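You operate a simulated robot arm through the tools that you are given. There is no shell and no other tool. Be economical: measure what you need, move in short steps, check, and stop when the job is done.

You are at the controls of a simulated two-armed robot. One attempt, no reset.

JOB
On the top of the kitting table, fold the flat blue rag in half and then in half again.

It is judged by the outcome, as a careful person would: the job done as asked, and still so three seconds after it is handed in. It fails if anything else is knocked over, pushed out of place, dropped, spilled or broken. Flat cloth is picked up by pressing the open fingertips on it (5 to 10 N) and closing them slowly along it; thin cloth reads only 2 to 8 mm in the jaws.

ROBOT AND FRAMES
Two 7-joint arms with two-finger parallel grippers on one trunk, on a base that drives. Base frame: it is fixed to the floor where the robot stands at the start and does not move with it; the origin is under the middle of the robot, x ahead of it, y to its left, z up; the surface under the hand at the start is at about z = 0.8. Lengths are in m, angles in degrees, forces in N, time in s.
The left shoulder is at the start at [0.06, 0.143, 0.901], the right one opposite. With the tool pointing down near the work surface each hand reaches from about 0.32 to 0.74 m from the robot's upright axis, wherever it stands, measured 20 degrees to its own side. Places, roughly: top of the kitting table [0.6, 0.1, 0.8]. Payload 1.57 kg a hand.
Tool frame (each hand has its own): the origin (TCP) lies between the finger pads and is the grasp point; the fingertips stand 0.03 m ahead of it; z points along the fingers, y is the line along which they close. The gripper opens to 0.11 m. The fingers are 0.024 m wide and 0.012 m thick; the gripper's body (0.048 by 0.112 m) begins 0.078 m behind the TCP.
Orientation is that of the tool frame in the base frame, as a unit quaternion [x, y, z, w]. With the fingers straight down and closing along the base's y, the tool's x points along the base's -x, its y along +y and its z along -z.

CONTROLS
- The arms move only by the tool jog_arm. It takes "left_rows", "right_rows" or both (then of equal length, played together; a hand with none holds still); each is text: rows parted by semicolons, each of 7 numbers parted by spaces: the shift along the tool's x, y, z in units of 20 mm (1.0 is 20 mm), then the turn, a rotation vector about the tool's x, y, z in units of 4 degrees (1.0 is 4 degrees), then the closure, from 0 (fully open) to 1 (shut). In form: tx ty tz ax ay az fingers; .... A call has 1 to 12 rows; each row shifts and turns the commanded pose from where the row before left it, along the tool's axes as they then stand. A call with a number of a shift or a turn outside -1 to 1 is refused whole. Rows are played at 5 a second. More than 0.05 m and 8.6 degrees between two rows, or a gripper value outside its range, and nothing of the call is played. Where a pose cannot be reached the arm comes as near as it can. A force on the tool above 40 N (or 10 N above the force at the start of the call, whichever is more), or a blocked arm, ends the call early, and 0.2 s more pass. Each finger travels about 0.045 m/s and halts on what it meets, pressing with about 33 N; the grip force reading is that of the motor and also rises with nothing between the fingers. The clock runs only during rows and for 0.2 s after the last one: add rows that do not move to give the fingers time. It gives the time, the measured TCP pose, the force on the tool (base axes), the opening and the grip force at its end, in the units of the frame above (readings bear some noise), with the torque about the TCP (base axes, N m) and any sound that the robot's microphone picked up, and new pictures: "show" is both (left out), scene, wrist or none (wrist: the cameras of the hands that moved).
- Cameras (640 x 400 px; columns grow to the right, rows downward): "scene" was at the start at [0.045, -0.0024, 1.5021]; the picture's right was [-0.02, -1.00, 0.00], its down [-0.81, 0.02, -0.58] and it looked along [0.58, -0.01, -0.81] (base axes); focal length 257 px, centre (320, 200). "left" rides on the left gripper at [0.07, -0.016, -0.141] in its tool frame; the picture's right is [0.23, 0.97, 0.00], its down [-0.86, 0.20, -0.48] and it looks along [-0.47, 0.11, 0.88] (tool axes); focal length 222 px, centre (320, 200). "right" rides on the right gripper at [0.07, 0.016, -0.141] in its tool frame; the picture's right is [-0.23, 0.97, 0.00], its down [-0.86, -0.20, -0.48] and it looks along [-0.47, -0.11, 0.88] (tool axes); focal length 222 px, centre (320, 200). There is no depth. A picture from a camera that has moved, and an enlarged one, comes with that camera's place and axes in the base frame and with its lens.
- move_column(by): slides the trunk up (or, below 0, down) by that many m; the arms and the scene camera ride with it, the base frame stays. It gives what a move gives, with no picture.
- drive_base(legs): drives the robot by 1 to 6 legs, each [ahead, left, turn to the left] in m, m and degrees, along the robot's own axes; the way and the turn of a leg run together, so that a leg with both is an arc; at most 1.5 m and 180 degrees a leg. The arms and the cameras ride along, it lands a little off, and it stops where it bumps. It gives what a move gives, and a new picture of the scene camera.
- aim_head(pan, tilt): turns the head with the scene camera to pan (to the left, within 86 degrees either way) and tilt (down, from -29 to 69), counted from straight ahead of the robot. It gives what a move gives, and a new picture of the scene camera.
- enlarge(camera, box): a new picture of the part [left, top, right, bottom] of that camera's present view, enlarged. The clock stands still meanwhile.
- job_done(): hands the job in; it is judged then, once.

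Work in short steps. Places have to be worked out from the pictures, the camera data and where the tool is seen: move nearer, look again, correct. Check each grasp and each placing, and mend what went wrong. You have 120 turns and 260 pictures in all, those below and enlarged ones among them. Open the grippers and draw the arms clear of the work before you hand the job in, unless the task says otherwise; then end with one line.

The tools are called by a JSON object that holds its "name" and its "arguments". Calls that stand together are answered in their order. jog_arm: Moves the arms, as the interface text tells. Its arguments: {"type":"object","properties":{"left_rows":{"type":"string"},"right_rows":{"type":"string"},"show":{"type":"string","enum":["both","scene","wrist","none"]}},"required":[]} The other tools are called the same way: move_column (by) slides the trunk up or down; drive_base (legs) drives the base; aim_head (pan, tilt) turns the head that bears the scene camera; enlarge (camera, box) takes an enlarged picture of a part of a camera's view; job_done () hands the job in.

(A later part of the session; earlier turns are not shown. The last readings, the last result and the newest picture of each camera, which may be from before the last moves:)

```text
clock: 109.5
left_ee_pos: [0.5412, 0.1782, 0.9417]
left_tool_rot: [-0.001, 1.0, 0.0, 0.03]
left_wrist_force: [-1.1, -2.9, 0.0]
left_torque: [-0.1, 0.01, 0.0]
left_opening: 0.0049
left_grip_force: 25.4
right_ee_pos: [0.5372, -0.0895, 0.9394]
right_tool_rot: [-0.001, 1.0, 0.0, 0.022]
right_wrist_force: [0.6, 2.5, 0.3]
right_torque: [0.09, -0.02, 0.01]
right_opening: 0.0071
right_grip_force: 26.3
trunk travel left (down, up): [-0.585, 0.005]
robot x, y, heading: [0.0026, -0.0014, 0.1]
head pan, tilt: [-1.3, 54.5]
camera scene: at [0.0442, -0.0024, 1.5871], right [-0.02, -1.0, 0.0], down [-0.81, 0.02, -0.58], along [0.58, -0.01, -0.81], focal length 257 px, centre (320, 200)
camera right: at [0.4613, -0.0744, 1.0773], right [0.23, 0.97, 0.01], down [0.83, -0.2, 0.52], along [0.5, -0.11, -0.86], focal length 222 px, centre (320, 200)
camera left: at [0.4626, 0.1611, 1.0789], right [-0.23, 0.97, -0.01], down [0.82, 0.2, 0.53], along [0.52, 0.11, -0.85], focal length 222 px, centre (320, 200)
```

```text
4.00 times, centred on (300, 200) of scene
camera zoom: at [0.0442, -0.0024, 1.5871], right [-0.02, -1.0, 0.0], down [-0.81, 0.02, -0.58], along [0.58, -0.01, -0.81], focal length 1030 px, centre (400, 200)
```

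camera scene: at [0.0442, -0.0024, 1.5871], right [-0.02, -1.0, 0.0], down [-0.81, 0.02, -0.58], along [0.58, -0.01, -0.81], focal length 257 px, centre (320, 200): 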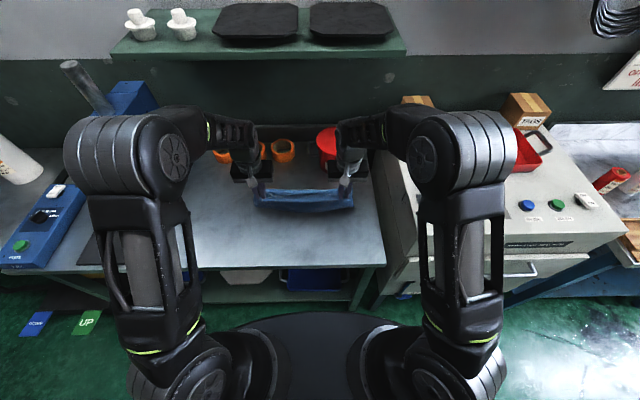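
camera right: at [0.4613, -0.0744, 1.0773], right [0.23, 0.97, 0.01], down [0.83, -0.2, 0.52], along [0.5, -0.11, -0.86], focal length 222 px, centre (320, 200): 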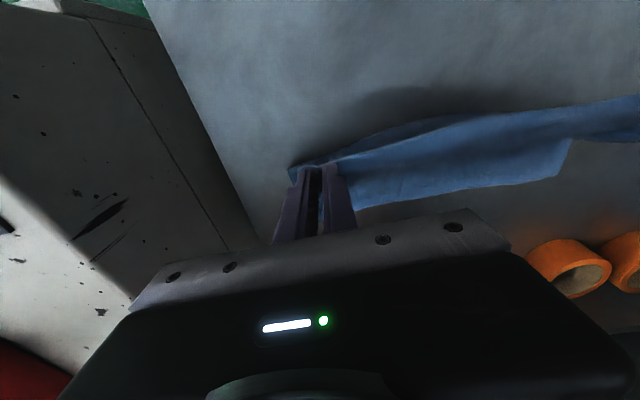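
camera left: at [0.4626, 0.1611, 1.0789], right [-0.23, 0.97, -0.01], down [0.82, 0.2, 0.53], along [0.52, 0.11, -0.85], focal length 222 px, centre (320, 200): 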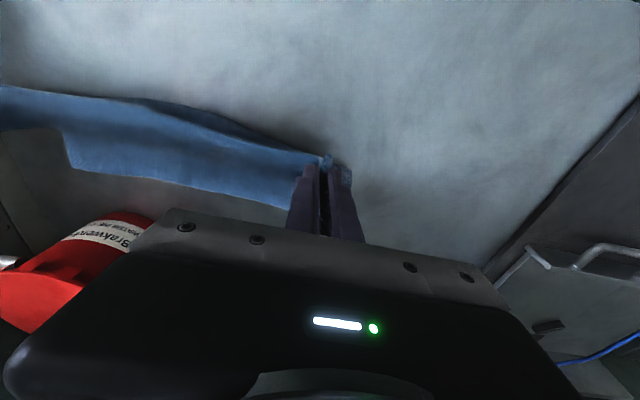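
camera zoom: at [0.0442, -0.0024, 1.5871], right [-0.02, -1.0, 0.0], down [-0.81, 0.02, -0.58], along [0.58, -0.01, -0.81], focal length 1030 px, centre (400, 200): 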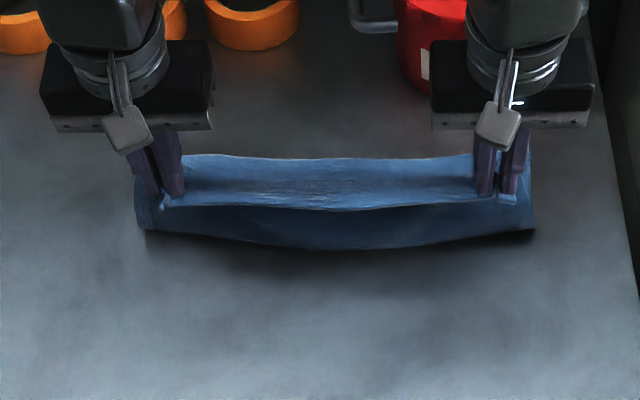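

Far hem still at x≈0.66 and the fold line forming at x≈0.55, as planned. Second half of the arc.

{"name": "jog_arm", "arguments": {"left_rows": "-0.844 0 0.039 0 0.475 0 1;-0.843 0 0.126 0 0.475 0 1;-0.823 0 0.208 0 0.475 0 1;-0.795 0 0.298 0 0.475 0 1;-0.758 0 0.375 0 0.475 0 1;-0.71 0 0.448 0 0.475 0 1;-0.664 0 0.524 0 0.475 0 1;-0.599 0 0.582 0 0.475 0 1;0 0 0 0 0 0 1", "right_rows": "-0.844 0 0.039 0 0.475 0 1;-0.843 0 0.126 0 0.475 0 1;-0.823 0 0.208 0 0.475 0 1;-0.795 0 0.298 0 0.475 0 1;-0.758 0 0.375 0 0.475 0 1;-0.71 0 0.448 0 0.475 0 1;-0.664 0 0.524 0 0.475 0 1;-0.599 0 0.582 0 0.475 0 1;0 0 0 0 0 0 1"}}

{"name": "enlarge", "arguments": {"camera": "scene", "box": [220, 140, 380, 240]}}

```text
clock: 111.5
left_ee_pos: [0.6481, 0.1776, 0.8968]
left_tool_rot: [-0.001, 0.996, -0.001, -0.086]
left_wrist_force: [0.2, -3.3, 0.4]
left_torque: [-0.13, 0.0, 0.03]
left_opening: 0.0047
left_grip_force: 25.5
left hand out of reach, approached as far as the arm can: row 8
right_ee_pos: [0.6374, -0.0903, 0.9013]
right_tool_rot: [0.001, 0.996, 0.001, -0.086]
right_wrist_force: [-0.2, 2.8, 0.5]
right_torque: [0.12, 0.02, -0.02]
right_opening: 0.0072
right_grip_force: 26.6
right hand out of reach, approached as far as the arm can: row 7, 8
trunk travel left (down, up): [-0.585, 0.005]
robot x, y, heading: [-0.0023, 0.0009, -0.3]
head pan, tilt: [-1.3, 54.5]
camera scene: at [0.0452, -0.0023, 1.5871], right [-0.02, -1.0, 0.0], down [-0.81, 0.02, -0.58], along [0.58, -0.01, -0.81], focal length 257 px, centre (320, 200)
camera right: at [0.5921, -0.0747, 1.0516], right [0.22, 0.97, -0.04], down [0.92, -0.2, 0.33], along [0.31, -0.11, -0.94], focal length 222 px, centre (320, 200)
camera left: at [0.6029, 0.1615, 1.049], right [-0.22, 0.97, 0.04], down [0.92, 0.2, 0.32], along [0.31, 0.11, -0.95], focal length 222 px, centre (320, 200)
```

scene: 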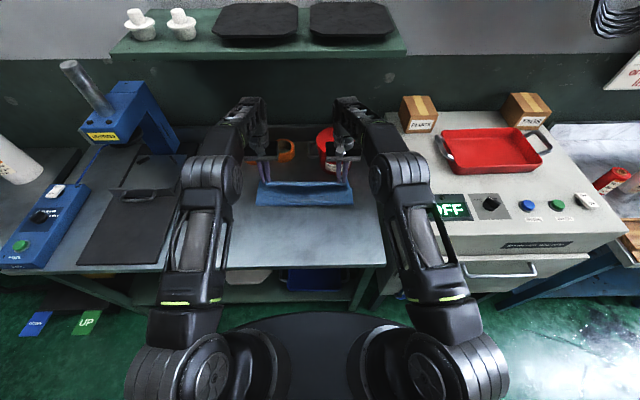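
right: 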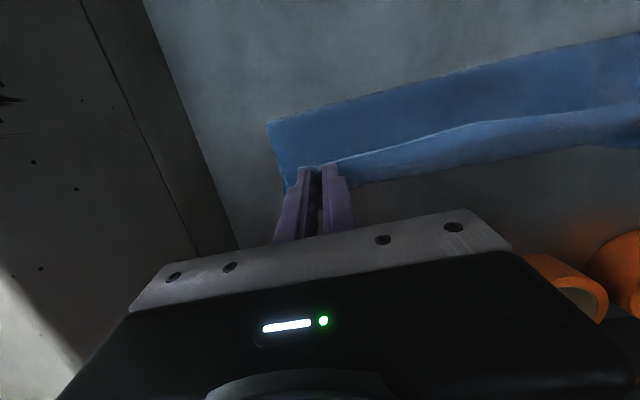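
left: 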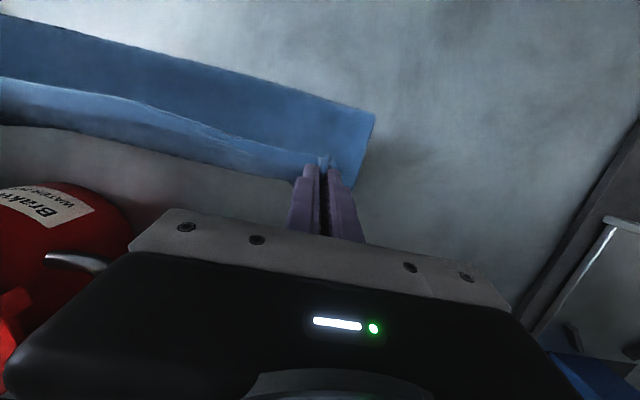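

```text
4.00 times, centred on (300, 190) of scene
camera zoom: at [0.0452, -0.0023, 1.5871], right [-0.02, -1.0, 0.0], down [-0.81, 0.02, -0.58], along [0.58, -0.01, -0.81], focal length 1030 px, centre (400, 240)
```

zoom: 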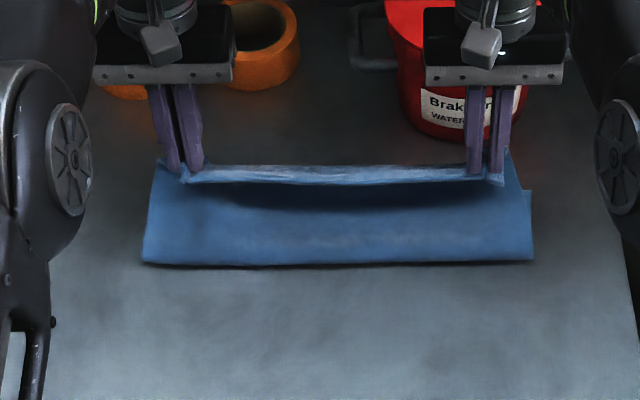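

The stiff cloth forms a loop ahead of the hands, so the fold line drifted to x≈0.58. Bringing the hands back 4 cm and slightly down should roll the fold line back to about 0.55 before releasing; checking before release.

{"name": "jog_arm", "arguments": {"left_rows": "0.46 0 0.27 0 0 0 1;0.46 0 0.27 0 0 0 1;0.46 0 0.27 0 0 0 1;0.46 0 0.27 0 0 0 1;0 0 0 0 0 0 1", "right_rows": "0.46 0 0.27 0 0 0 1;0.46 0 0.27 0 0 0 1;0.4 0 0.27 0 0 0 1;0.3 0 0.35 0 0 0 1;0 0 0 0 0 0 1"}}

{"name": "enlarge", "arguments": {"camera": "scene", "box": [220, 140, 380, 240]}}

```text
clock: 112.7
left_ee_pos: [0.606, 0.1782, 0.8836]
left_tool_rot: [0.0, 0.995, -0.001, -0.104]
left_wrist_force: [0.1, -4.0, 0.2]
left_torque: [-0.14, -0.04, 0.04]
left_opening: 0.0051
left_grip_force: 25.7
right_ee_pos: [0.637, -0.0902, 0.9011]
right_tool_rot: [0.0, 0.996, 0.0, -0.085]
right_wrist_force: [-0.8, 4.2, -1.0]
right_torque: [0.16, 0.01, -0.03]
right_opening: 0.0074
right_grip_force: 26.3
right hand out of reach, approached as far as the arm can: row 1, 2, 3, 4
trunk travel left (down, up): [-0.585, 0.005]
robot x, y, heading: [0.0014, -0.0002, 0.3]
head pan, tilt: [-1.3, 54.5]
camera scene: at [0.0453, -0.0024, 1.5871], right [-0.02, -1.0, 0.0], down [-0.81, 0.02, -0.58], along [0.58, -0.01, -0.81], focal length 257 px, centre (320, 200)
camera right: at [0.5921, -0.0746, 1.0516], right [0.22, 0.97, -0.04], down [0.92, -0.2, 0.33], along [0.31, -0.11, -0.94], focal length 222 px, centre (320, 200)
camera left: at [0.568, 0.1609, 1.0359], right [-0.22, 0.97, 0.04], down [0.93, 0.2, 0.29], along [0.28, 0.11, -0.95], focal length 222 px, centre (320, 200)
```

scene: 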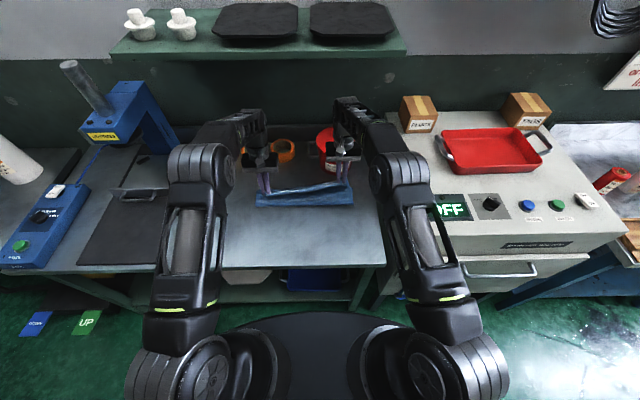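
right: 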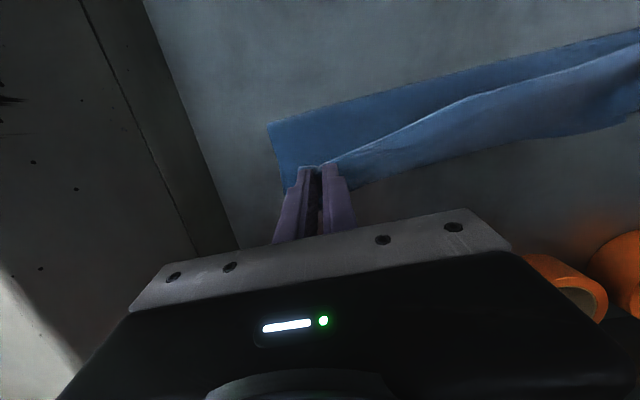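
left: 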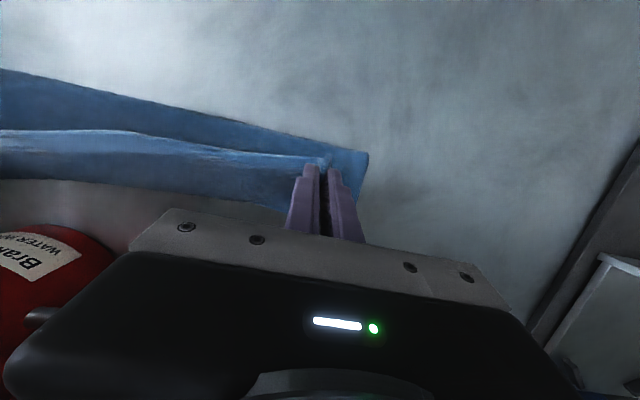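

```text
4.00 times, centred on (300, 190) of scene
camera zoom: at [0.0453, -0.0024, 1.5871], right [-0.02, -1.0, 0.0], down [-0.81, 0.02, -0.58], along [0.58, -0.01, -0.81], focal length 1030 px, centre (400, 240)
```

zoom: 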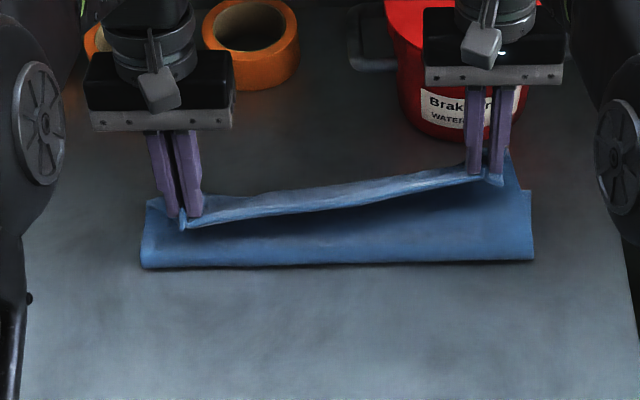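

The right hand stuck at its reach boundary, and the fold line stayed. Better idea: go back up to where the cloth stood nearly upright with the fold at x≈0.555, then release there so the flap falls forward freely without the hands curling the hem.

{"name": "jog_arm", "arguments": {"left_rows": "0.3 0 -0.61 0 -0.5 0 1;0.3 0 -0.61 0 -0.5 0 1;0.3 0 -0.61 0 -0.5 0 1;0.3 0 -0.61 0 -0.5 0 1;0 0 0 0 0 0 1;0 0 0 0 0 0 1", "right_rows": "0 0 0 0 -1 0 1;0.7 0 -0.4 0 -0.5 0 1;0.9 0 -0.4 0 -0.5 0 1;0.9 0 -0.4 0 0 0 1;0 0 0 0 0 0 1;0 0 0 0 0 0 1"}}

{"name": "enlarge", "arguments": {"camera": "scene", "box": [220, 140, 380, 240]}}

```text
clock: 114.1
left_ee_pos: [0.5901, 0.1769, 0.9359]
left_tool_rot: [-0.001, 0.999, -0.001, -0.032]
left_wrist_force: [-0.5, -2.8, -0.4]
left_torque: [-0.12, 0.0, 0.03]
left_opening: 0.005
left_grip_force: 25.8
right_ee_pos: [0.5894, -0.0903, 0.9327]
right_tool_rot: [0.0, 0.999, -0.001, -0.041]
right_wrist_force: [-0.3, 2.8, 0.2]
right_torque: [0.1, -0.01, -0.02]
right_opening: 0.007
right_grip_force: 26.7
trunk travel left (down, up): [-0.585, 0.005]
robot x, y, heading: [-0.0033, 0.002, 0.1]
head pan, tilt: [-1.3, 54.5]
camera scene: at [0.0446, -0.0024, 1.5871], right [-0.02, -1.0, 0.0], down [-0.81, 0.02, -0.58], along [0.58, -0.01, -0.81], focal length 257 px, centre (320, 200)
camera right: at [0.531, -0.0748, 1.0774], right [0.23, 0.97, -0.02], down [0.89, -0.2, 0.41], along [0.39, -0.11, -0.91], focal length 222 px, centre (320, 200)
camera left: at [0.5293, 0.1611, 1.0816], right [-0.23, 0.97, 0.01], down [0.88, 0.2, 0.42], along [0.41, 0.11, -0.91], focal length 222 px, centre (320, 200)
```

scene: 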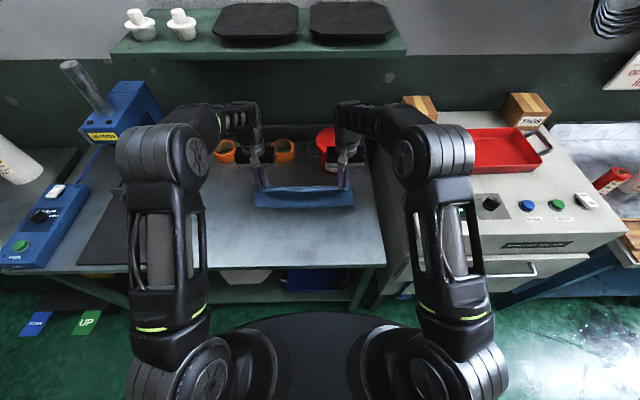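
right: 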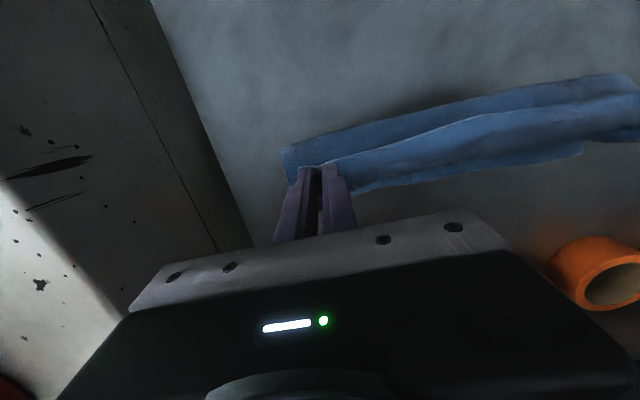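
left: 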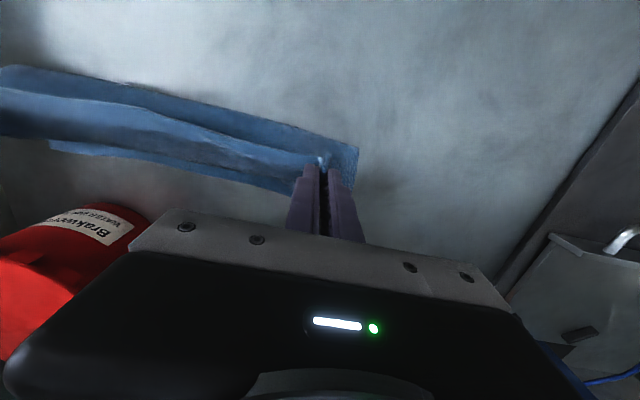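

```text
4.00 times, centred on (300, 190) of scene
camera zoom: at [0.0446, -0.0024, 1.5871], right [-0.02, -1.0, 0.0], down [-0.81, 0.02, -0.58], along [0.58, -0.01, -0.81], focal length 1030 px, centre (400, 240)
```

zoom: 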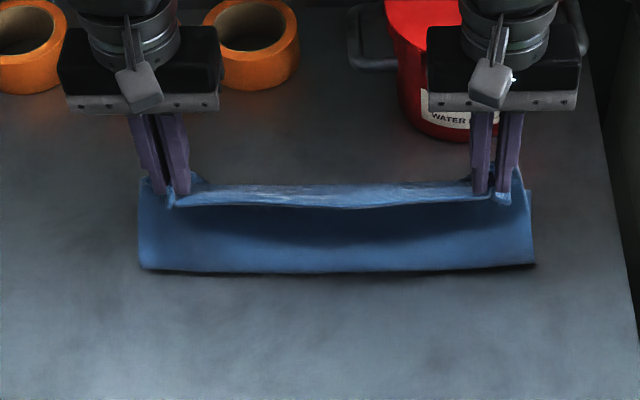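

Fold line is at about 0.576. I'll go back to the upright position (x≈0.55), then release while moving forward so the flap tips over.

{"name": "jog_arm", "arguments": {"left_rows": "0.7 0 -0.2 0 -0.5 0 1;0.7 0 -0.15 0 -0.5 0 1;0.7 0 -0.1 0 0 0 1;0 0 0 0 0 0 1;-0.5 0 0 0 0 0 1;-0.9 0 0 0 0 0 0.6;-0.9 0 0 0 0 0 0.4;-0.8 0 0 0 0 0 0.4;0 0 0 0 0 0 0.4;0 0 0 0 0 0 0.4", "right_rows": "0.7 0 -0.2 0 -0.5 0 1;0.7 0 -0.15 0 -0.5 0 1;0.7 0 -0.1 0 0 0 1;0 0 0 0 0 0 1;-0.5 0 0 0 0 0 1;-0.9 0 0 0 0 0 0.6;-0.9 0 0 0 0 0 0.4;-0.8 0 0 0 0 0 0.4;0 0 0 0 0 0 0.4;0 0 0 0 0 0 0.4"}}

{"name": "enlarge", "arguments": {"camera": "scene", "box": [220, 140, 380, 240]}}

```text
clock: 116.3
left_ee_pos: [0.61, 0.1776, 0.9458]
left_tool_rot: [-0.001, 1.0, -0.001, 0.002]
left_wrist_force: [-0.2, -0.5, 0.1]
left_torque: [0.03, 0.01, -0.02]
left_opening: 0.0661
left_grip_force: 0.0
right_ee_pos: [0.6094, -0.0919, 0.9404]
right_tool_rot: [0.0, 1.0, 0.0, -0.006]
right_wrist_force: [-0.3, -0.2, -0.2]
right_torque: [-0.02, 0.02, -0.01]
right_opening: 0.0658
right_grip_force: 0.0
trunk travel left (down, up): [-0.585, 0.005]
robot x, y, heading: [0.0007, 0.0007, 0.0]
head pan, tilt: [-1.3, 54.5]
camera scene: at [0.0454, -0.0024, 1.5871], right [-0.02, -1.0, 0.0], down [-0.81, 0.02, -0.58], along [0.58, -0.01, -0.81], focal length 257 px, centre (320, 200)
camera right: at [0.542, -0.0756, 1.0823], right [0.23, 0.97, 0.0], down [0.86, -0.2, 0.47], along [0.46, -0.11, -0.88], focal length 222 px, centre (320, 200)
camera left: at [0.5401, 0.1619, 1.0872], right [-0.23, 0.97, 0.0], down [0.85, 0.2, 0.48], along [0.47, 0.11, -0.88], focal length 222 px, centre (320, 200)
```

scene: 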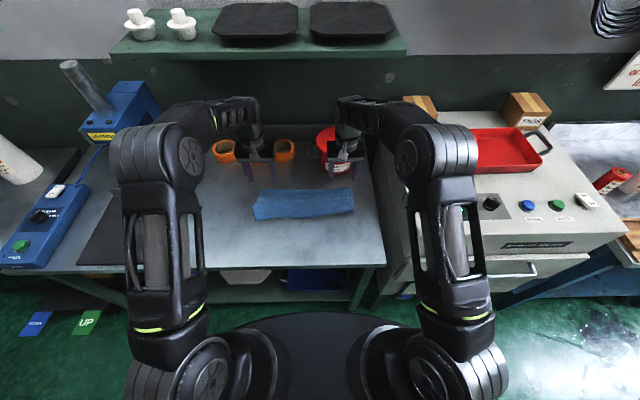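
right: 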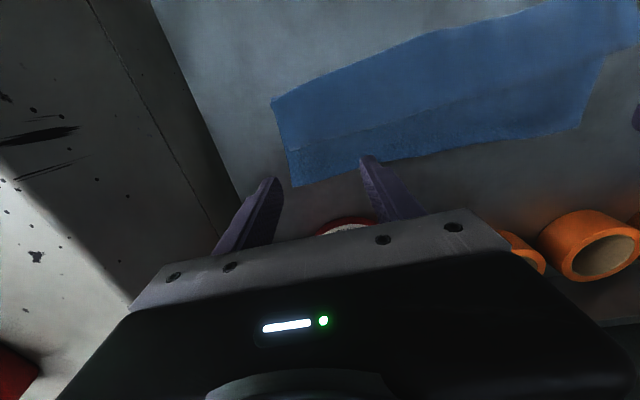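
left: 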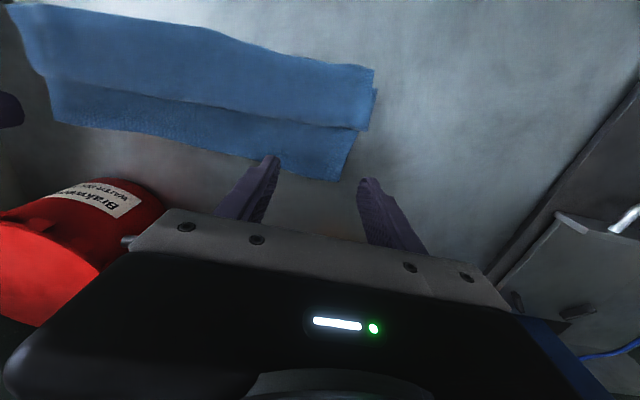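

```text
4.00 times, centred on (300, 190) of scene
camera zoom: at [0.0454, -0.0024, 1.5871], right [-0.02, -1.0, 0.0], down [-0.81, 0.02, -0.58], along [0.58, -0.01, -0.81], focal length 1030 px, centre (400, 240)
```

zoom: 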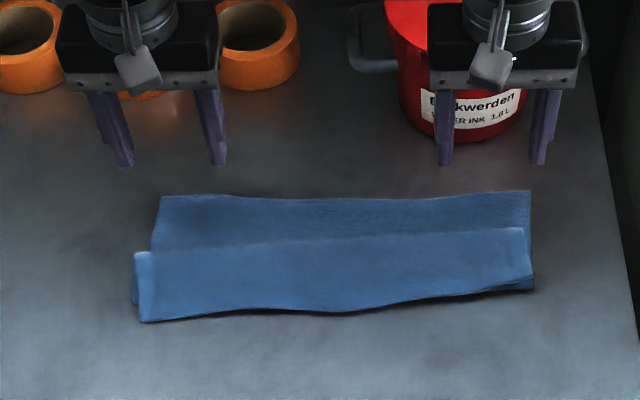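

The flap fell back into a Z again (hem near, x≈0.52–0.55). The root problem is that my gripper holds the hem pointing toward me, so a hem laid pointing *toward* me stays flat. New plan: hang the rag from this hem, lay its free half toward me, then bring the held hem back over it toward me. First free the right hem corner by pinning the far part and dragging, as before.

{"name": "jog_arm", "arguments": {"left_rows": "-0.21 -0.98 0 0 0 0 1;-0.21 -0.98 0 0 0 0 1;-0.21 -0.98 0 0 0 0 1;-0.21 -0.98 0 0 0 0 1;-0.21 -0.98 0.5 0 0 0 1;-0.21 -0.98 0.9 0 0 0 1;0 0 0.9 0 0 0 1;0 0 0.9 0 0 0 1;0 0 0.9 0 0 0 1;0 0 0.9 0 0 0 1;0 0 0.3 0 0 0 1;0 0 0 0 0 0 1", "right_rows": "0.65 0 0 0 0 0 1;0.65 0 0 0 0 0 1;0.65 0 0 0 0 0 1;0.65 0 0 0 0 0 1;0 0 0.5 0 0 0 1;0 0 0.9 0 0 0 1;0 0 0.9 0 0 0 1;0 0 0.9 0 0 0 1;0 0 0.9 0 0 0 1;0 0 0.6 0 0 0 1;0 0 0.2 0 0 0 1;0 0 0 0 0 0 1", "show": "none"}}

{"name": "enlarge", "arguments": {"camera": "scene", "box": [220, 150, 380, 250]}}

```text
clock: 118.9
left_ee_pos: [0.6355, 0.061, 0.841]
left_tool_rot: [-0.001, 1.0, -0.001, 0.002]
left_wrist_force: [-0.7, -0.2, -0.1]
left_torque: [-0.05, 0.02, 0.01]
left_opening: 0.0
left_grip_force: 21.1
right_ee_pos: [0.5566, -0.0919, 0.8444]
right_tool_rot: [0.001, 1.0, 0.0, -0.006]
right_wrist_force: [0.4, 0.7, 0.1]
right_torque: [-0.01, 0.02, 0.0]
right_opening: 0.0
right_grip_force: 20.9
trunk travel left (down, up): [-0.585, 0.005]
robot x, y, heading: [0.0018, 0.0014, 0.2]
head pan, tilt: [-1.3, 54.5]
```

```text
4.00 times, centred on (300, 200) of scene
camera zoom: at [0.045, -0.0024, 1.5871], right [-0.02, -1.0, 0.0], down [-0.81, 0.02, -0.58], along [0.58, -0.01, -0.81], focal length 1030 px, centre (400, 200)
```

zoom: 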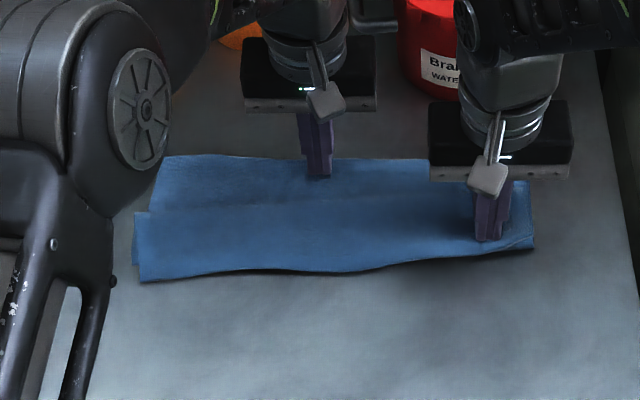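

Positions good. Press both, then drag the right hem toward me 8 cm.

{"name": "jog_arm", "arguments": {"left_rows": "0 0 0.2 0 0 0 1;0 0 0.15 0 0 0 1;0 0 0.12 0 0 0 1;0 0 0 0 0 0 1", "right_rows": "0 0 0.15 0 0 0 1;0 0 0.1 0 0 0 1;0 0 0.1 0 0 0 1;0 0 0 0 0 0 1", "show": "none"}}

```text
clock: 119.9
left_ee_pos: [0.6372, 0.0601, 0.8332]
left_tool_rot: [0.0, 1.0, -0.001, 0.004]
left_wrist_force: [-0.7, 1.4, 14.8]
left_torque: [0.03, 0.04, 0.01]
left_opening: 0.0001
left_grip_force: 21.5
right_ee_pos: [0.5569, -0.092, 0.8382]
right_tool_rot: [0.0, 1.0, 0.0, -0.004]
right_wrist_force: [0.7, 1.2, 7.5]
right_torque: [0.05, -0.06, -0.01]
right_opening: 0.0
right_grip_force: 21.1
trunk travel left (down, up): [-0.585, 0.005]
robot x, y, heading: [-0.0003, -0.0006, -0.3]
head pan, tilt: [-1.3, 54.5]
```

{"name": "jog_arm", "arguments": {"left_rows": "0 0 0.05 0 0 0 1;0 0 0 0 0 0 1;0 0 0 0 0 0 1;0 0 0 0 0 0 1;0 0 0 0 0 0 1;0 0 0 0 0 0 1;0 0 0 0 0 0 1;0 0 0 0 0 0 1;0 0 0 0 0 0 1;0 0 0 0 0 0 1;0 0 0 0 0 0 1", "right_rows": "0.2 0 0 0 0 0 1;0.4 0 0.03 0 0 0 1;0.5 0 0.05 0 0 0 1;0.5 0 0.05 0 0 0 1;0.5 0 0.05 0 0 0 1;0.5 0 0.02 0 0 0 1;0.5 0 0 0 0 0 1;0.5 0 0 0 0 0 1;0.5 0 0 0 0 0 1;0.5 0 0 0 0 0 1;0 0 0 0 0 0 1", "show": "none"}}

{"name": "enlarge", "arguments": {"camera": "scene", "box": [220, 160, 380, 260]}}

```text
clock: 122.3
left_ee_pos: [0.6352, 0.0598, 0.8319]
left_tool_rot: [0.0, 1.0, -0.001, 0.004]
left_wrist_force: [-5.1, -6.6, 34.5]
left_torque: [-0.18, 0.2, -0.07]
left_opening: 0.0002
left_grip_force: 21.6
right_ee_pos: [0.4642, -0.0898, 0.837]
right_tool_rot: [0.0, 1.0, -0.001, -0.002]
right_wrist_force: [12.6, 6.9, 24.9]
right_torque: [0.09, -0.61, 0.05]
right_opening: 0.0
right_grip_force: 21.0
trunk travel left (down, up): [-0.585, 0.005]
robot x, y, heading: [-0.0003, -0.0046, -0.0]
head pan, tilt: [-1.3, 54.5]
```

```text
4.00 times, centred on (300, 210) of scene
camera zoom: at [0.0403, -0.0025, 1.5874], right [-0.02, -1.0, 0.0], down [-0.81, 0.02, -0.58], along [0.58, -0.01, -0.81], focal length 1030 px, centre (400, 160)
```

zoom: 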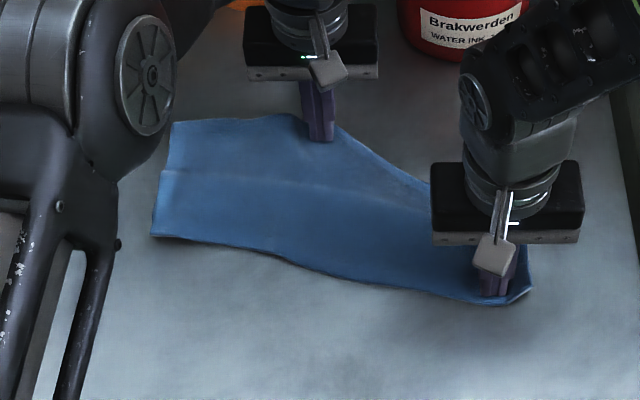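

The right side got pulled as a whole. I'll push it back the same way. Then, instead: the far hem is a clean single layer, so I'll pick that one. Held from there it naturally points away from me, so I can hang the rag, lay the free half away from me and finish with the held hem going forward over it.

{"name": "jog_arm", "arguments": {"left_rows": "0 0 -0.12 0 0 0 1;0 0 0 0 0 0 1;0 0 0 0 0 0 1;0 0 0 0 0 0 1;0 0 0 0 0 0 1;0 0 0 0 0 0 1;0 0 0 0 0 0 1;0 0 0 0 0 0 1;0 0 0 0 0 0 1;0 0 0 0 0 0 1;0 0 -0.5 0 0 0 1;0 0 -1 0 0 0 1", "right_rows": "-0.2 0 -0.1 0 0 0 1;-0.4 0 0 0 0 0 1;-0.5 0 0 0 0 0 1;-0.5 0 0 0 0 0 1;-0.5 0 0 0 0 0 1;-0.5 0 0 0 0 0 1;-0.5 0 0 0 0 0 1;-0.5 0 0 0 0 0 1;-0.5 0 0 0 0 0 1;-0.5 0 0 0 0 0 1;0 0 -0.5 0 0 0 1;0 0 -1 0 0 0 1", "show": "none"}}

{"name": "enlarge", "arguments": {"camera": "scene", "box": [220, 150, 380, 250]}}

```text
clock: 124.9
left_ee_pos: [0.6355, 0.0606, 0.8621]
left_tool_rot: [-0.001, 1.0, 0.001, 0.002]
left_wrist_force: [0.2, 0.4, -0.2]
left_torque: [-0.01, 0.0, -0.02]
left_opening: 0.0004
left_grip_force: 22.0
right_ee_pos: [0.5561, -0.0915, 0.8636]
right_tool_rot: [0.001, 1.0, -0.001, -0.005]
right_wrist_force: [-0.5, 0.0, 0.9]
right_torque: [-0.02, -0.03, -0.02]
right_opening: 0.0
right_grip_force: 21.1
trunk travel left (down, up): [-0.585, 0.005]
robot x, y, heading: [-0.0003, -0.0014, 0.1]
head pan, tilt: [-1.3, 54.5]
```

```text
4.00 times, centred on (300, 200) of scene
camera zoom: at [0.0443, -0.0024, 1.5868], right [-0.02, -1.0, 0.0], down [-0.81, 0.02, -0.58], along [0.58, -0.01, -0.81], focal length 1030 px, centre (400, 200)
```

zoom: 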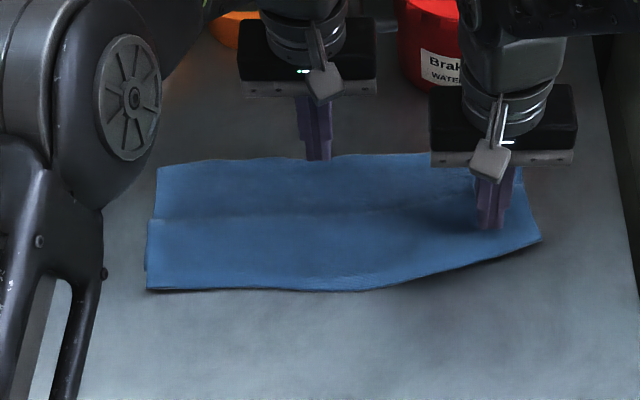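

Restored. Far hem is at x≈0.652, corners y≈0.22 and −0.13. Move both hands over the far corners with a 1 cm overlap.

{"name": "jog_arm", "arguments": {"left_rows": "-0.1 0.9 -0.2 0 0 0 0.62;-0.1 0.9 0 0 0 0 0.62;-0.1 0.9 0 0 0 0 0.62;-0.1 0.9 0 0 0 0 0.62;-0.1 0.9 0 0 0 0 0.62;-0.1 0.9 0 0 0 0 0.62;-0.1 0.8 0 0 0 0 0.62;0 0 0.6 0 0 0 0.62;0 0 0.4 0 0 0 0.62;0 0 0 0 0 0 0.62", "right_rows": "-0.68 0 -0.2 0 0 0 0.62;-0.68 0 0 0 0 0 0.62;-0.68 0 0 0 0 0 0.62;-0.68 0 0 0 0 0 0.62;-0.68 0 0 0 0 0 0.62;-0.68 0 0 0 0 0 0.62;-0.67 0 0 0 0 0 0.62;0 0 0.6 0 0 0 0.62;0 0 0.4 0 0 0 0.62;0 0 0 0 0 0 0.62", "show": "wrist"}}

```text
clock: 127.1
left_ee_pos: [0.65, 0.1855, 0.8456]
left_tool_rot: [-0.001, 1.0, -0.001, 0.001]
left_wrist_force: [0.9, -0.6, -0.4]
left_torque: [0.02, 0.02, 0.0]
left_opening: 0.042
left_grip_force: 0.0
right_ee_pos: [0.652, -0.0906, 0.8464]
right_tool_rot: [0.0, 1.0, 0.0, -0.005]
right_wrist_force: [0.5, -0.1, -0.1]
right_torque: [0.01, 0.01, -0.01]
right_opening: 0.0417
right_grip_force: 0.1
trunk travel left (down, up): [-0.585, 0.005]
robot x, y, heading: [-0.0029, 0.0015, 0.1]
head pan, tilt: [-1.3, 54.5]
camera right: at [0.5836, -0.075, 0.989], right [0.23, 0.97, 0.0], down [0.86, -0.2, 0.47], along [0.46, -0.11, -0.88], focal length 222 px, centre (320, 200)
camera left: at [0.5792, 0.1686, 0.9882], right [-0.23, 0.97, 0.0], down [0.85, 0.2, 0.48], along [0.47, 0.11, -0.88], focal length 222 px, centre (320, 200)
```

right: 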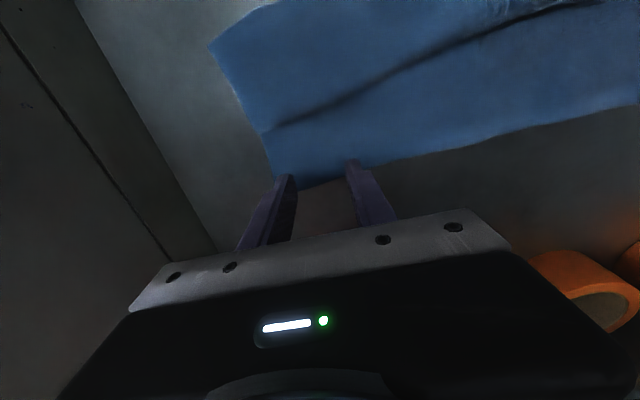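
left: 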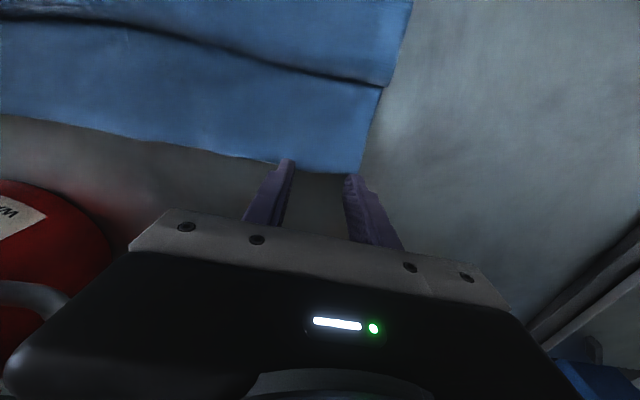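

Overlap is good (13 mm left, 20 mm right). Nudge the right forward 6 mm and press both.

{"name": "jog_arm", "arguments": {"left_rows": "0 -0.1 0.25 0 0 0 0.62;0 0 0.2 0 0 0 0.62;0 0 0.12 0 0 0 0.62;0 0 0 0 0 0 0.62", "right_rows": "-0.3 0 0.25 0 0 0 0.62;0 0 0.2 0 0 0 0.62;0 0 0.15 0 0 0 0.62;0 0 0 0 0 0 0.62", "show": "none"}}

```text
clock: 128.1
left_ee_pos: [0.6495, 0.1831, 0.8339]
left_tool_rot: [-0.001, 1.0, -0.001, 0.002]
left_wrist_force: [-0.1, -0.2, 0.6]
left_torque: [0.0, 0.01, -0.02]
left_opening: 0.0418
left_grip_force: 0.2
right_ee_pos: [0.6588, -0.0911, 0.835]
right_tool_rot: [0.0, 1.0, -0.001, -0.006]
right_wrist_force: [0.4, -0.9, 0.1]
right_torque: [0.0, 0.01, -0.01]
right_opening: 0.0422
right_grip_force: 0.1
trunk travel left (down, up): [-0.585, 0.005]
robot x, y, heading: [-0.0001, 0.0018, 0.1]
head pan, tilt: [-1.3, 54.5]
```

{"name": "jog_arm", "arguments": {"left_rows": "0 0 0.08 0 0 0 0.62;0 0 0.05 0 0 0 0.62;0 0 0 0 0 0 0.62", "right_rows": "0 0 0.1 0 0 0 0.62;0 0 0.06 0 0 0 0.62;0 0 0 0 0 0 0.62", "show": "none"}}

```text
clock: 128.9
left_ee_pos: [0.6492, 0.1832, 0.8328]
left_tool_rot: [0.0, 1.0, -0.001, 0.003]
left_wrist_force: [0.0, 0.1, 6.1]
left_torque: [-0.02, 0.07, -0.01]
left_opening: 0.0418
left_grip_force: 0.2
right_ee_pos: [0.6579, -0.0904, 0.8343]
right_tool_rot: [0.0, 1.0, 0.0, -0.005]
right_wrist_force: [2.0, -0.3, 4.9]
right_torque: [-0.07, 0.01, 0.0]
right_opening: 0.0418
right_grip_force: 0.0
trunk travel left (down, up): [-0.585, 0.005]
robot x, y, heading: [0.0004, -0.0002, -0.1]
head pan, tilt: [-1.3, 54.5]
```

Contact at 5–6 N on each. Press a hair more and close slowly.

{"name": "jog_arm", "arguments": {"left_rows": "0 0 0.03 0 0 0 0.62;0 0 0 0 0 0 0.66;0 0 0 0 0 0 0.7;0 0 0 0 0 0 0.74;0 0 0 0 0 0 0.78;0 0 0 0 0 0 0.82;0 0 0 0 0 0 0.86;0 0 0 0 0 0 0.9;0 0 0 0 0 0 0.94;0 0 0 0 0 0 1;0 0 0 0 0 0 1", "right_rows": "0 0 0.03 0 0 0 0.62;0 0 0 0 0 0 0.66;0 0 0 0 0 0 0.7;0 0 0 0 0 0 0.74;0 0 0 0 0 0 0.78;0 0 0 0 0 0 0.82;0 0 0 0 0 0 0.86;0 0 0 0 0 0 0.9;0 0 0 0 0 0 0.94;0 0 0 0 0 0 1;0 0 0 0 0 0 1", "show": "none"}}

```text
clock: 131.3
left_ee_pos: [0.6479, 0.182, 0.8338]
left_tool_rot: [-0.001, 1.0, -0.001, 0.002]
left_wrist_force: [0.9, -7.1, 10.8]
left_torque: [-0.25, 0.08, 0.08]
left_opening: 0.0048
left_grip_force: 24.7
right_ee_pos: [0.6553, -0.0902, 0.8332]
right_tool_rot: [0.0, 1.0, 0.0, -0.004]
right_wrist_force: [0.6, 8.8, 9.5]
right_torque: [0.25, 0.04, -0.09]
right_opening: 0.0041
right_grip_force: 24.3
trunk travel left (down, up): [-0.585, 0.005]
robot x, y, heading: [-0.0038, -0.0019, 0.0]
head pan, tilt: [-1.3, 54.5]
```

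Clean single-layer grips (4.8 and 4.1 mm). Lift high while drawing back a bit so the rag hangs out straight.

{"name": "jog_arm", "arguments": {"left_rows": "0 -0.1 -0.8 0 0 0 1;0.2 0 -1 0 0 0 1;0.3 0 -1 0 0 0 1;0.4 0 -1 0 0 0 1;0.5 0 -1 0 0 0 1;0.5 0 -1 0 0 0 1;0.5 0 -1 0 0 0 1;0.5 0 -1 0 0 0 1;0.5 0 -1 0 0 0 1;0.5 0 -1 0 0 0 1;0.4 0 -1 0 0 0 1;0.2 0 -1 0 0 0 1", "right_rows": "0 0.1 -0.8 0 0 0 1;0.2 0 -1 0 0 0 1;0.4 0 -1 0 0 0 1;0.5 0 -1 0 0 0 1;0.5 0 -1 0 0 0 1;0.5 0 -1 0 0 0 1;0.5 0 -1 0 0 0 1;0.5 0 -1 0 0 0 1;0.5 0 -1 0 0 0 1;0.5 0 -1 0 0 0 1;0.5 0 -1 0 0 0 1;0.3 0 -1 0 0 0 1", "show": "none"}}

{"name": "jog_arm", "arguments": {"left_rows": "0 0 -1 0 0 0 1;0 0 -0.8 0 0 0 1;0 0 0 0 0 0 1;0 0 0 0 0 0 1", "right_rows": "0 0 -1 0 0 0 1;0 0 -0.8 0 0 0 1;0 0 0 0 0 0 1;0 0 0 0 0 0 1", "show": "scene"}}

```text
clock: 133.9
left_ee_pos: [0.558, 0.1813, 1.0684]
left_tool_rot: [0.0, 1.0, -0.001, 0.002]
left_wrist_force: [-1.1, -5.3, 0.2]
left_torque: [-0.19, 0.01, 0.11]
left_opening: 0.0044
left_grip_force: 25.1
right_ee_pos: [0.5604, -0.0898, 1.0685]
right_tool_rot: [0.0, 1.0, 0.0, -0.006]
right_wrist_force: [-0.1, 5.9, -0.5]
right_torque: [0.16, 0.0, 0.0]
right_opening: 0.0038
right_grip_force: 24.2
trunk travel left (down, up): [-0.585, 0.005]
robot x, y, heading: [0.0029, 0.005, -0.1]
head pan, tilt: [-1.3, 54.5]
```

```text
clock: 134.9
left_ee_pos: [0.5597, 0.1815, 1.1052]
left_tool_rot: [-0.001, 1.0, -0.001, 0.002]
left_wrist_force: [0.3, -5.8, -0.3]
left_torque: [-0.15, 0.0, 0.09]
left_opening: 0.0048
left_grip_force: 25.4
right_ee_pos: [0.5618, -0.0897, 1.1046]
right_tool_rot: [0.0, 1.0, 0.0, -0.006]
right_wrist_force: [-0.2, 6.7, -0.4]
right_torque: [0.2, 0.0, -0.02]
right_opening: 0.0038
right_grip_force: 24.7
trunk travel left (down, up): [-0.585, 0.005]
robot x, y, heading: [-0.0031, 0.0041, 0.0]
head pan, tilt: [-1.3, 54.5]
camera scene: at [0.0451, -0.0024, 1.5871], right [-0.02, -1.0, 0.0], down [-0.81, 0.02, -0.58], along [0.58, -0.01, -0.81], focal length 257 px, centre (320, 200)
```

scene: 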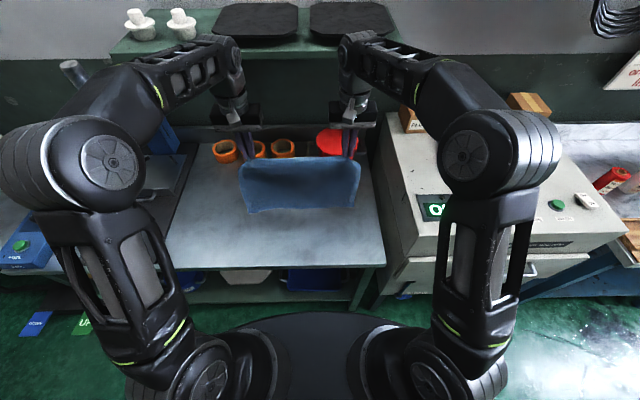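

The rag hangs as one clean sheet, full length, bottom edge just above the table. Move forward a little first (within reach), then lower at 45° back toward me so the lower half is laid out away from me.

{"name": "jog_arm", "arguments": {"left_rows": "-0.4 0 0 0 0 0 1;-0.7 0 0.2 0 0 0 1;-0.7 0 0.3 0 0 0 1;-0.7 0 0.2 0 0 0 1;-0.5 0 0 0 0 0 1;-0.2 0 0 0 0 0 1;0 0 0 0 0 0 1;0 0 0 0 0 0 1;0 0 0.5 0 0 0 1;0.1 0 0.6 0 0 0 1;0.3 0 0.6 0 0 0 1;0.6 0 0.6 0 0 0 1", "right_rows": "-0.4 0 0 0 0 0 1;-0.7 0 0.2 0 0 0 1;-0.7 0 0.3 0 0 0 1;-0.7 0 0.2 0 0 0 1;-0.4 0 0 0 0 0 1;-0.2 0 0 0 0 0 1;0 0 0 0 0 0 1;0 0 0 0 0 0 1;0 0 0.5 0 0 0 1;0.1 0 0.6 0 0 0 1;0.3 0 0.6 0 0 0 1;0.6 0 0.6 0 0 0 1", "show": "scene"}}

```text
clock: 137.5
left_ee_pos: [0.6021, 0.1819, 1.0439]
left_tool_rot: [0.0, 1.0, -0.001, 0.003]
left_wrist_force: [0.2, -5.1, -0.6]
left_torque: [-0.15, -0.02, 0.03]
left_opening: 0.0044
left_grip_force: 25.2
right_ee_pos: [0.5816, -0.0877, 1.0513]
right_tool_rot: [0.001, 1.0, 0.001, -0.004]
right_wrist_force: [0.1, 5.6, -0.9]
right_torque: [0.15, -0.05, -0.06]
right_opening: 0.0041
right_grip_force: 24.8
right hand out of reach, approached as far as the arm can: row 4, 5
trunk travel left (down, up): [-0.585, 0.005]
robot x, y, heading: [-0.0017, -0.0006, 0.3]
head pan, tilt: [-1.3, 54.5]
camera scene: at [0.0444, -0.0023, 1.5871], right [-0.02, -1.0, 0.0], down [-0.81, 0.02, -0.58], along [0.58, -0.01, -0.81], focal length 257 px, centre (320, 200)
```

scene: 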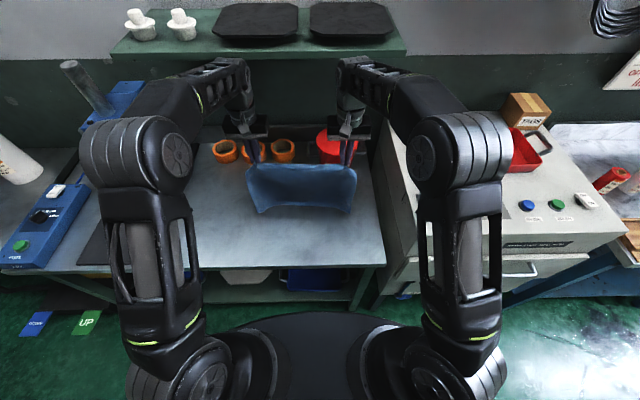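

The bottom edge is touching down. Continue down and back at about 45°, evening out the 2 cm skew between hands.

{"name": "jog_arm", "arguments": {"left_rows": "0.7 0 0.3 0 0 0 1;0.6 0 0.45 0 0 0 1;0.55 0 0.5 0 0 0 1;0.5 0 0.5 0 0 0 1;0.5 0 0.5 0 0 0 1;0.5 0 0.5 0 0 0 1;0.5 0 0.5 0 0 0 1;0.5 0 0.5 0 0 0 1;0.5 0 0.55 0 0 0 1;0.5 0 0.6 0 0 0 1;0 0 0 0 0 0 1", "right_rows": "0.5 0 0.4 0 0 0 1;0.45 0 0.5 0 0 0 1;0.45 0 0.55 0 0 0 1;0.4 0 0.55 0 0 0 1;0.4 0 0.55 0 0 0 1;0.4 0 0.55 0 0 0 1;0.4 0 0.55 0 0 0 1;0.4 0 0.55 0 0 0 1;0.4 0 0.55 0 0 0 1;0.4 0 0.6 0 0 0 1;0 0 0 0 0 0 1", "show": "none"}}

{"name": "enlarge", "arguments": {"camera": "scene", "box": [220, 150, 380, 250]}}

{"name": "enlarge", "arguments": {"camera": "left", "box": [0, 0, 640, 400]}}

```text
clock: 139.9
left_ee_pos: [0.4964, 0.18, 0.9449]
left_tool_rot: [0.0, 1.0, -0.001, 0.001]
left_wrist_force: [0.4, -6.3, -0.1]
left_torque: [-0.16, 0.01, 0.08]
left_opening: 0.0046
left_grip_force: 24.7
right_ee_pos: [0.4953, -0.0899, 0.9427]
right_tool_rot: [0.0, 1.0, 0.001, -0.006]
right_wrist_force: [-0.5, 5.3, -0.1]
right_torque: [0.14, -0.02, -0.04]
right_opening: 0.0041
right_grip_force: 24.3
trunk travel left (down, up): [-0.585, 0.005]
robot x, y, heading: [0.0002, 0.0035, 0.0]
head pan, tilt: [-1.3, 54.5]
```

```text
4.00 times, centred on (300, 200) of scene
camera zoom: at [0.045, -0.0024, 1.5871], right [-0.02, -1.0, 0.0], down [-0.81, 0.02, -0.58], along [0.58, -0.01, -0.81], focal length 1030 px, centre (400, 200)
```

zoom: 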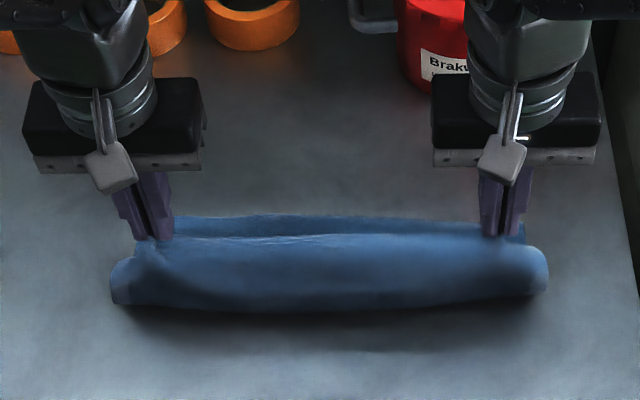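

```text
1.00 times, centred on (320, 200) of left (not enlarged: the box is as wide or as high as the picture)
camera zoom: at [0.4262, 0.1642, 1.0863], right [-0.23, 0.97, 0.0], down [0.85, 0.2, 0.48], along [0.47, 0.11, -0.88], focal length 222 px, centre (320, 200)
```

zoom: 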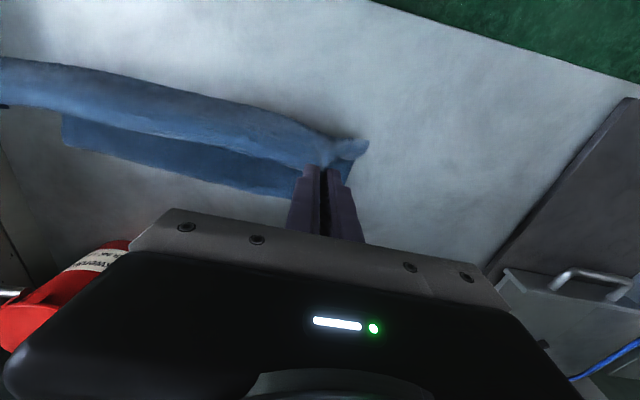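

The geometry is right now: free hem lies ahead at x≈0.58 and the body loops toward me from the grips. Lay a bit more, then sweep forward and down to place the held hem on the free hem.

{"name": "jog_arm", "arguments": {"left_rows": "0.5 0 0.5 0 0 0 1;0.5 0 0.5 0 0 0 1;-0.4 0 0 0 0 0 1;-0.75 0 0.15 0 0 0 1;-0.85 0 0.35 0 0 0 1;-0.85 0 0.6 0 0 0 1;-0.8 0 0.75 0 0 0 1;-0.65 0 0.85 0 0 0 1;-0.4 0 0.85 0 0 0 1;-0.15 0 0.5 0 0 0 1;0 0 0 0 0 0 1", "right_rows": "0.5 0 0.5 0 0 0 1;0.5 0 0.5 0 0 0 1;-0.4 0 0 0 0 0 1;-0.75 0 0.15 0 0 0 1;-0.85 0 0.35 0 0 0 1;-0.85 0 0.6 0 0 0 1;-0.8 0 0.75 0 0 0 1;-0.65 0 0.85 0 0 0 1;-0.4 0 0.85 0 0 0 1;-0.1 0 0.5 0 0 0 1;0 0 0 0 0 0 1", "show": "none"}}

{"name": "enlarge", "arguments": {"camera": "scene", "box": [220, 150, 380, 250]}}

{"name": "enlarge", "arguments": {"camera": "left", "box": [0, 0, 640, 400]}}

```text
clock: 142.3
left_ee_pos: [0.5737, 0.1797, 0.8431]
left_tool_rot: [-0.002, 1.0, -0.001, 0.003]
left_wrist_force: [0.2, -5.9, -0.2]
left_torque: [-0.13, 0.03, 0.06]
left_opening: 0.0048
left_grip_force: 24.9
right_ee_pos: [0.5697, -0.0885, 0.8427]
right_tool_rot: [0.001, 1.0, -0.001, -0.005]
right_wrist_force: [0.0, 3.5, 1.9]
right_torque: [0.11, 0.02, -0.08]
right_opening: 0.0038
right_grip_force: 24.9
trunk travel left (down, up): [-0.585, 0.005]
robot x, y, heading: [0.0016, -0.0011, 0.3]
head pan, tilt: [-1.3, 54.5]
```

```text
4.00 times, centred on (300, 200) of scene
camera zoom: at [0.0448, -0.0024, 1.5871], right [-0.02, -1.0, 0.0], down [-0.81, 0.02, -0.58], along [0.58, -0.01, -0.81], focal length 1030 px, centre (400, 200)
```

zoom: 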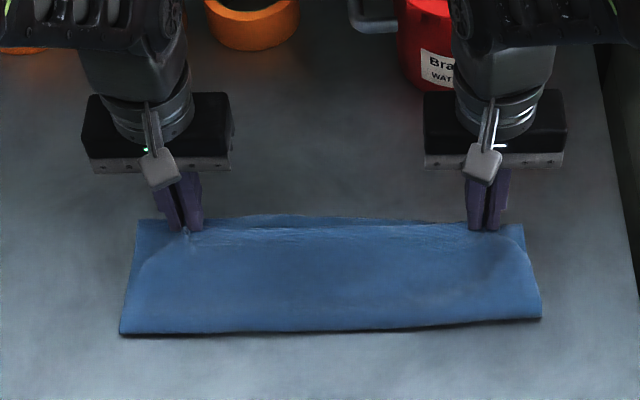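

```text
1.00 times, centred on (320, 200) of left (not enlarged: the box is as wide or as high as the picture)
camera zoom: at [0.5031, 0.1634, 0.9845], right [-0.23, 0.97, 0.0], down [0.85, 0.2, 0.48], along [0.47, 0.11, -0.88], focal length 222 px, centre (320, 200)
```

zoom: 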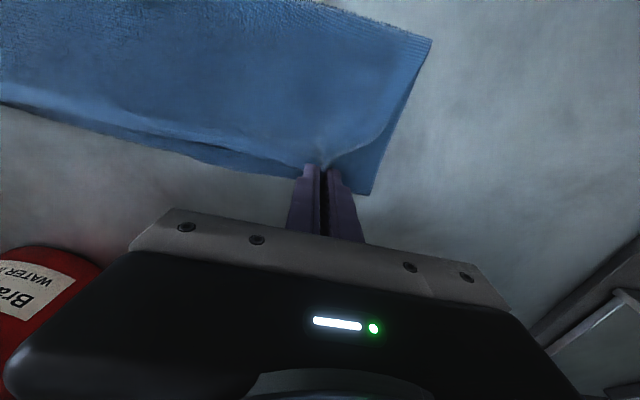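

Excellent: a clean half fold, x≈0.46–0.58. Lower a touch, release and lift away.

{"name": "jog_arm", "arguments": {"left_rows": "0 0 0.2 0 0 0 1;0 0 0 0 0 0 0.9;0 0 0 0 0 0 0.75;0 0 0 0 0 0 0.6;0 0 0 0 0 0 0.6;0 0 -0.5 0 0 0 0.6;0 0 -1 0 0 0 0.6;0 0 -1 0 0 0 0.6;-0.5 0.9 -1 0 0 0 0.6;-0.5 0.9 -0.5 0 0 0 0.6;-0.5 0.9 0 0 0 0 0.6;0 0.9 0 0 0 0 0.6", "right_rows": "0 0 0.15 0 0 0 1;0 0 0 0 0 0 0.9;0 0 0 0 0 0 0.75;0 0 0 0 0 0 0.6;0 0 0 0 0 0 0.6;0 0 -0.5 0 0 0 0.6;0 0 -1 0 0 0 0.6;0 0 -1 0 0 0 0.6;-0.5 -0.9 -1 0 0 0 0.6;-0.5 -0.9 -0.5 0 0 0 0.6;-0.5 -0.9 0 0 0 0 0.6;0 -0.9 0 0 0 0 0.6", "show": "none"}}

{"name": "enlarge", "arguments": {"camera": "scene", "box": [220, 150, 380, 250]}}

```text
clock: 144.9
left_ee_pos: [0.6032, 0.2544, 0.9212]
left_tool_rot: [-0.001, 1.0, -0.001, 0.002]
left_wrist_force: [-0.1, 0.3, 0.2]
left_torque: [0.0, -0.02, 0.01]
left_opening: 0.0438
left_grip_force: 0.0
right_ee_pos: [0.6017, -0.1602, 0.9194]
right_tool_rot: [0.0, 1.0, -0.001, -0.005]
right_wrist_force: [-0.8, -0.5, -0.6]
right_torque: [0.03, -0.03, -0.04]
right_opening: 0.0438
right_grip_force: 0.0
trunk travel left (down, up): [-0.585, 0.005]
robot x, y, heading: [0.0005, -0.0017, -0.1]
head pan, tilt: [-1.3, 54.5]
```

```text
4.00 times, centred on (300, 200) of scene
camera zoom: at [0.0446, -0.0024, 1.5871], right [-0.02, -1.0, 0.0], down [-0.81, 0.02, -0.58], along [0.58, -0.01, -0.81], focal length 1030 px, centre (400, 200)
```

zoom: 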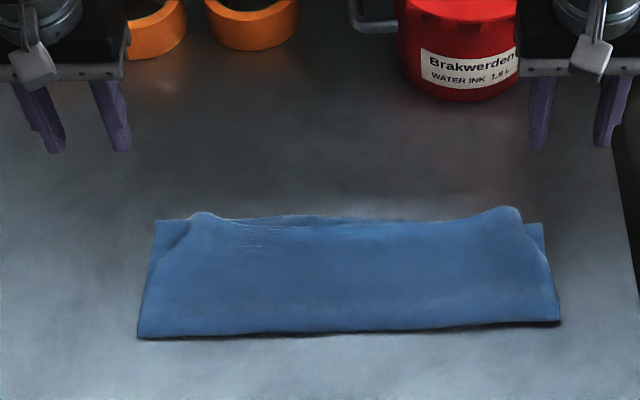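

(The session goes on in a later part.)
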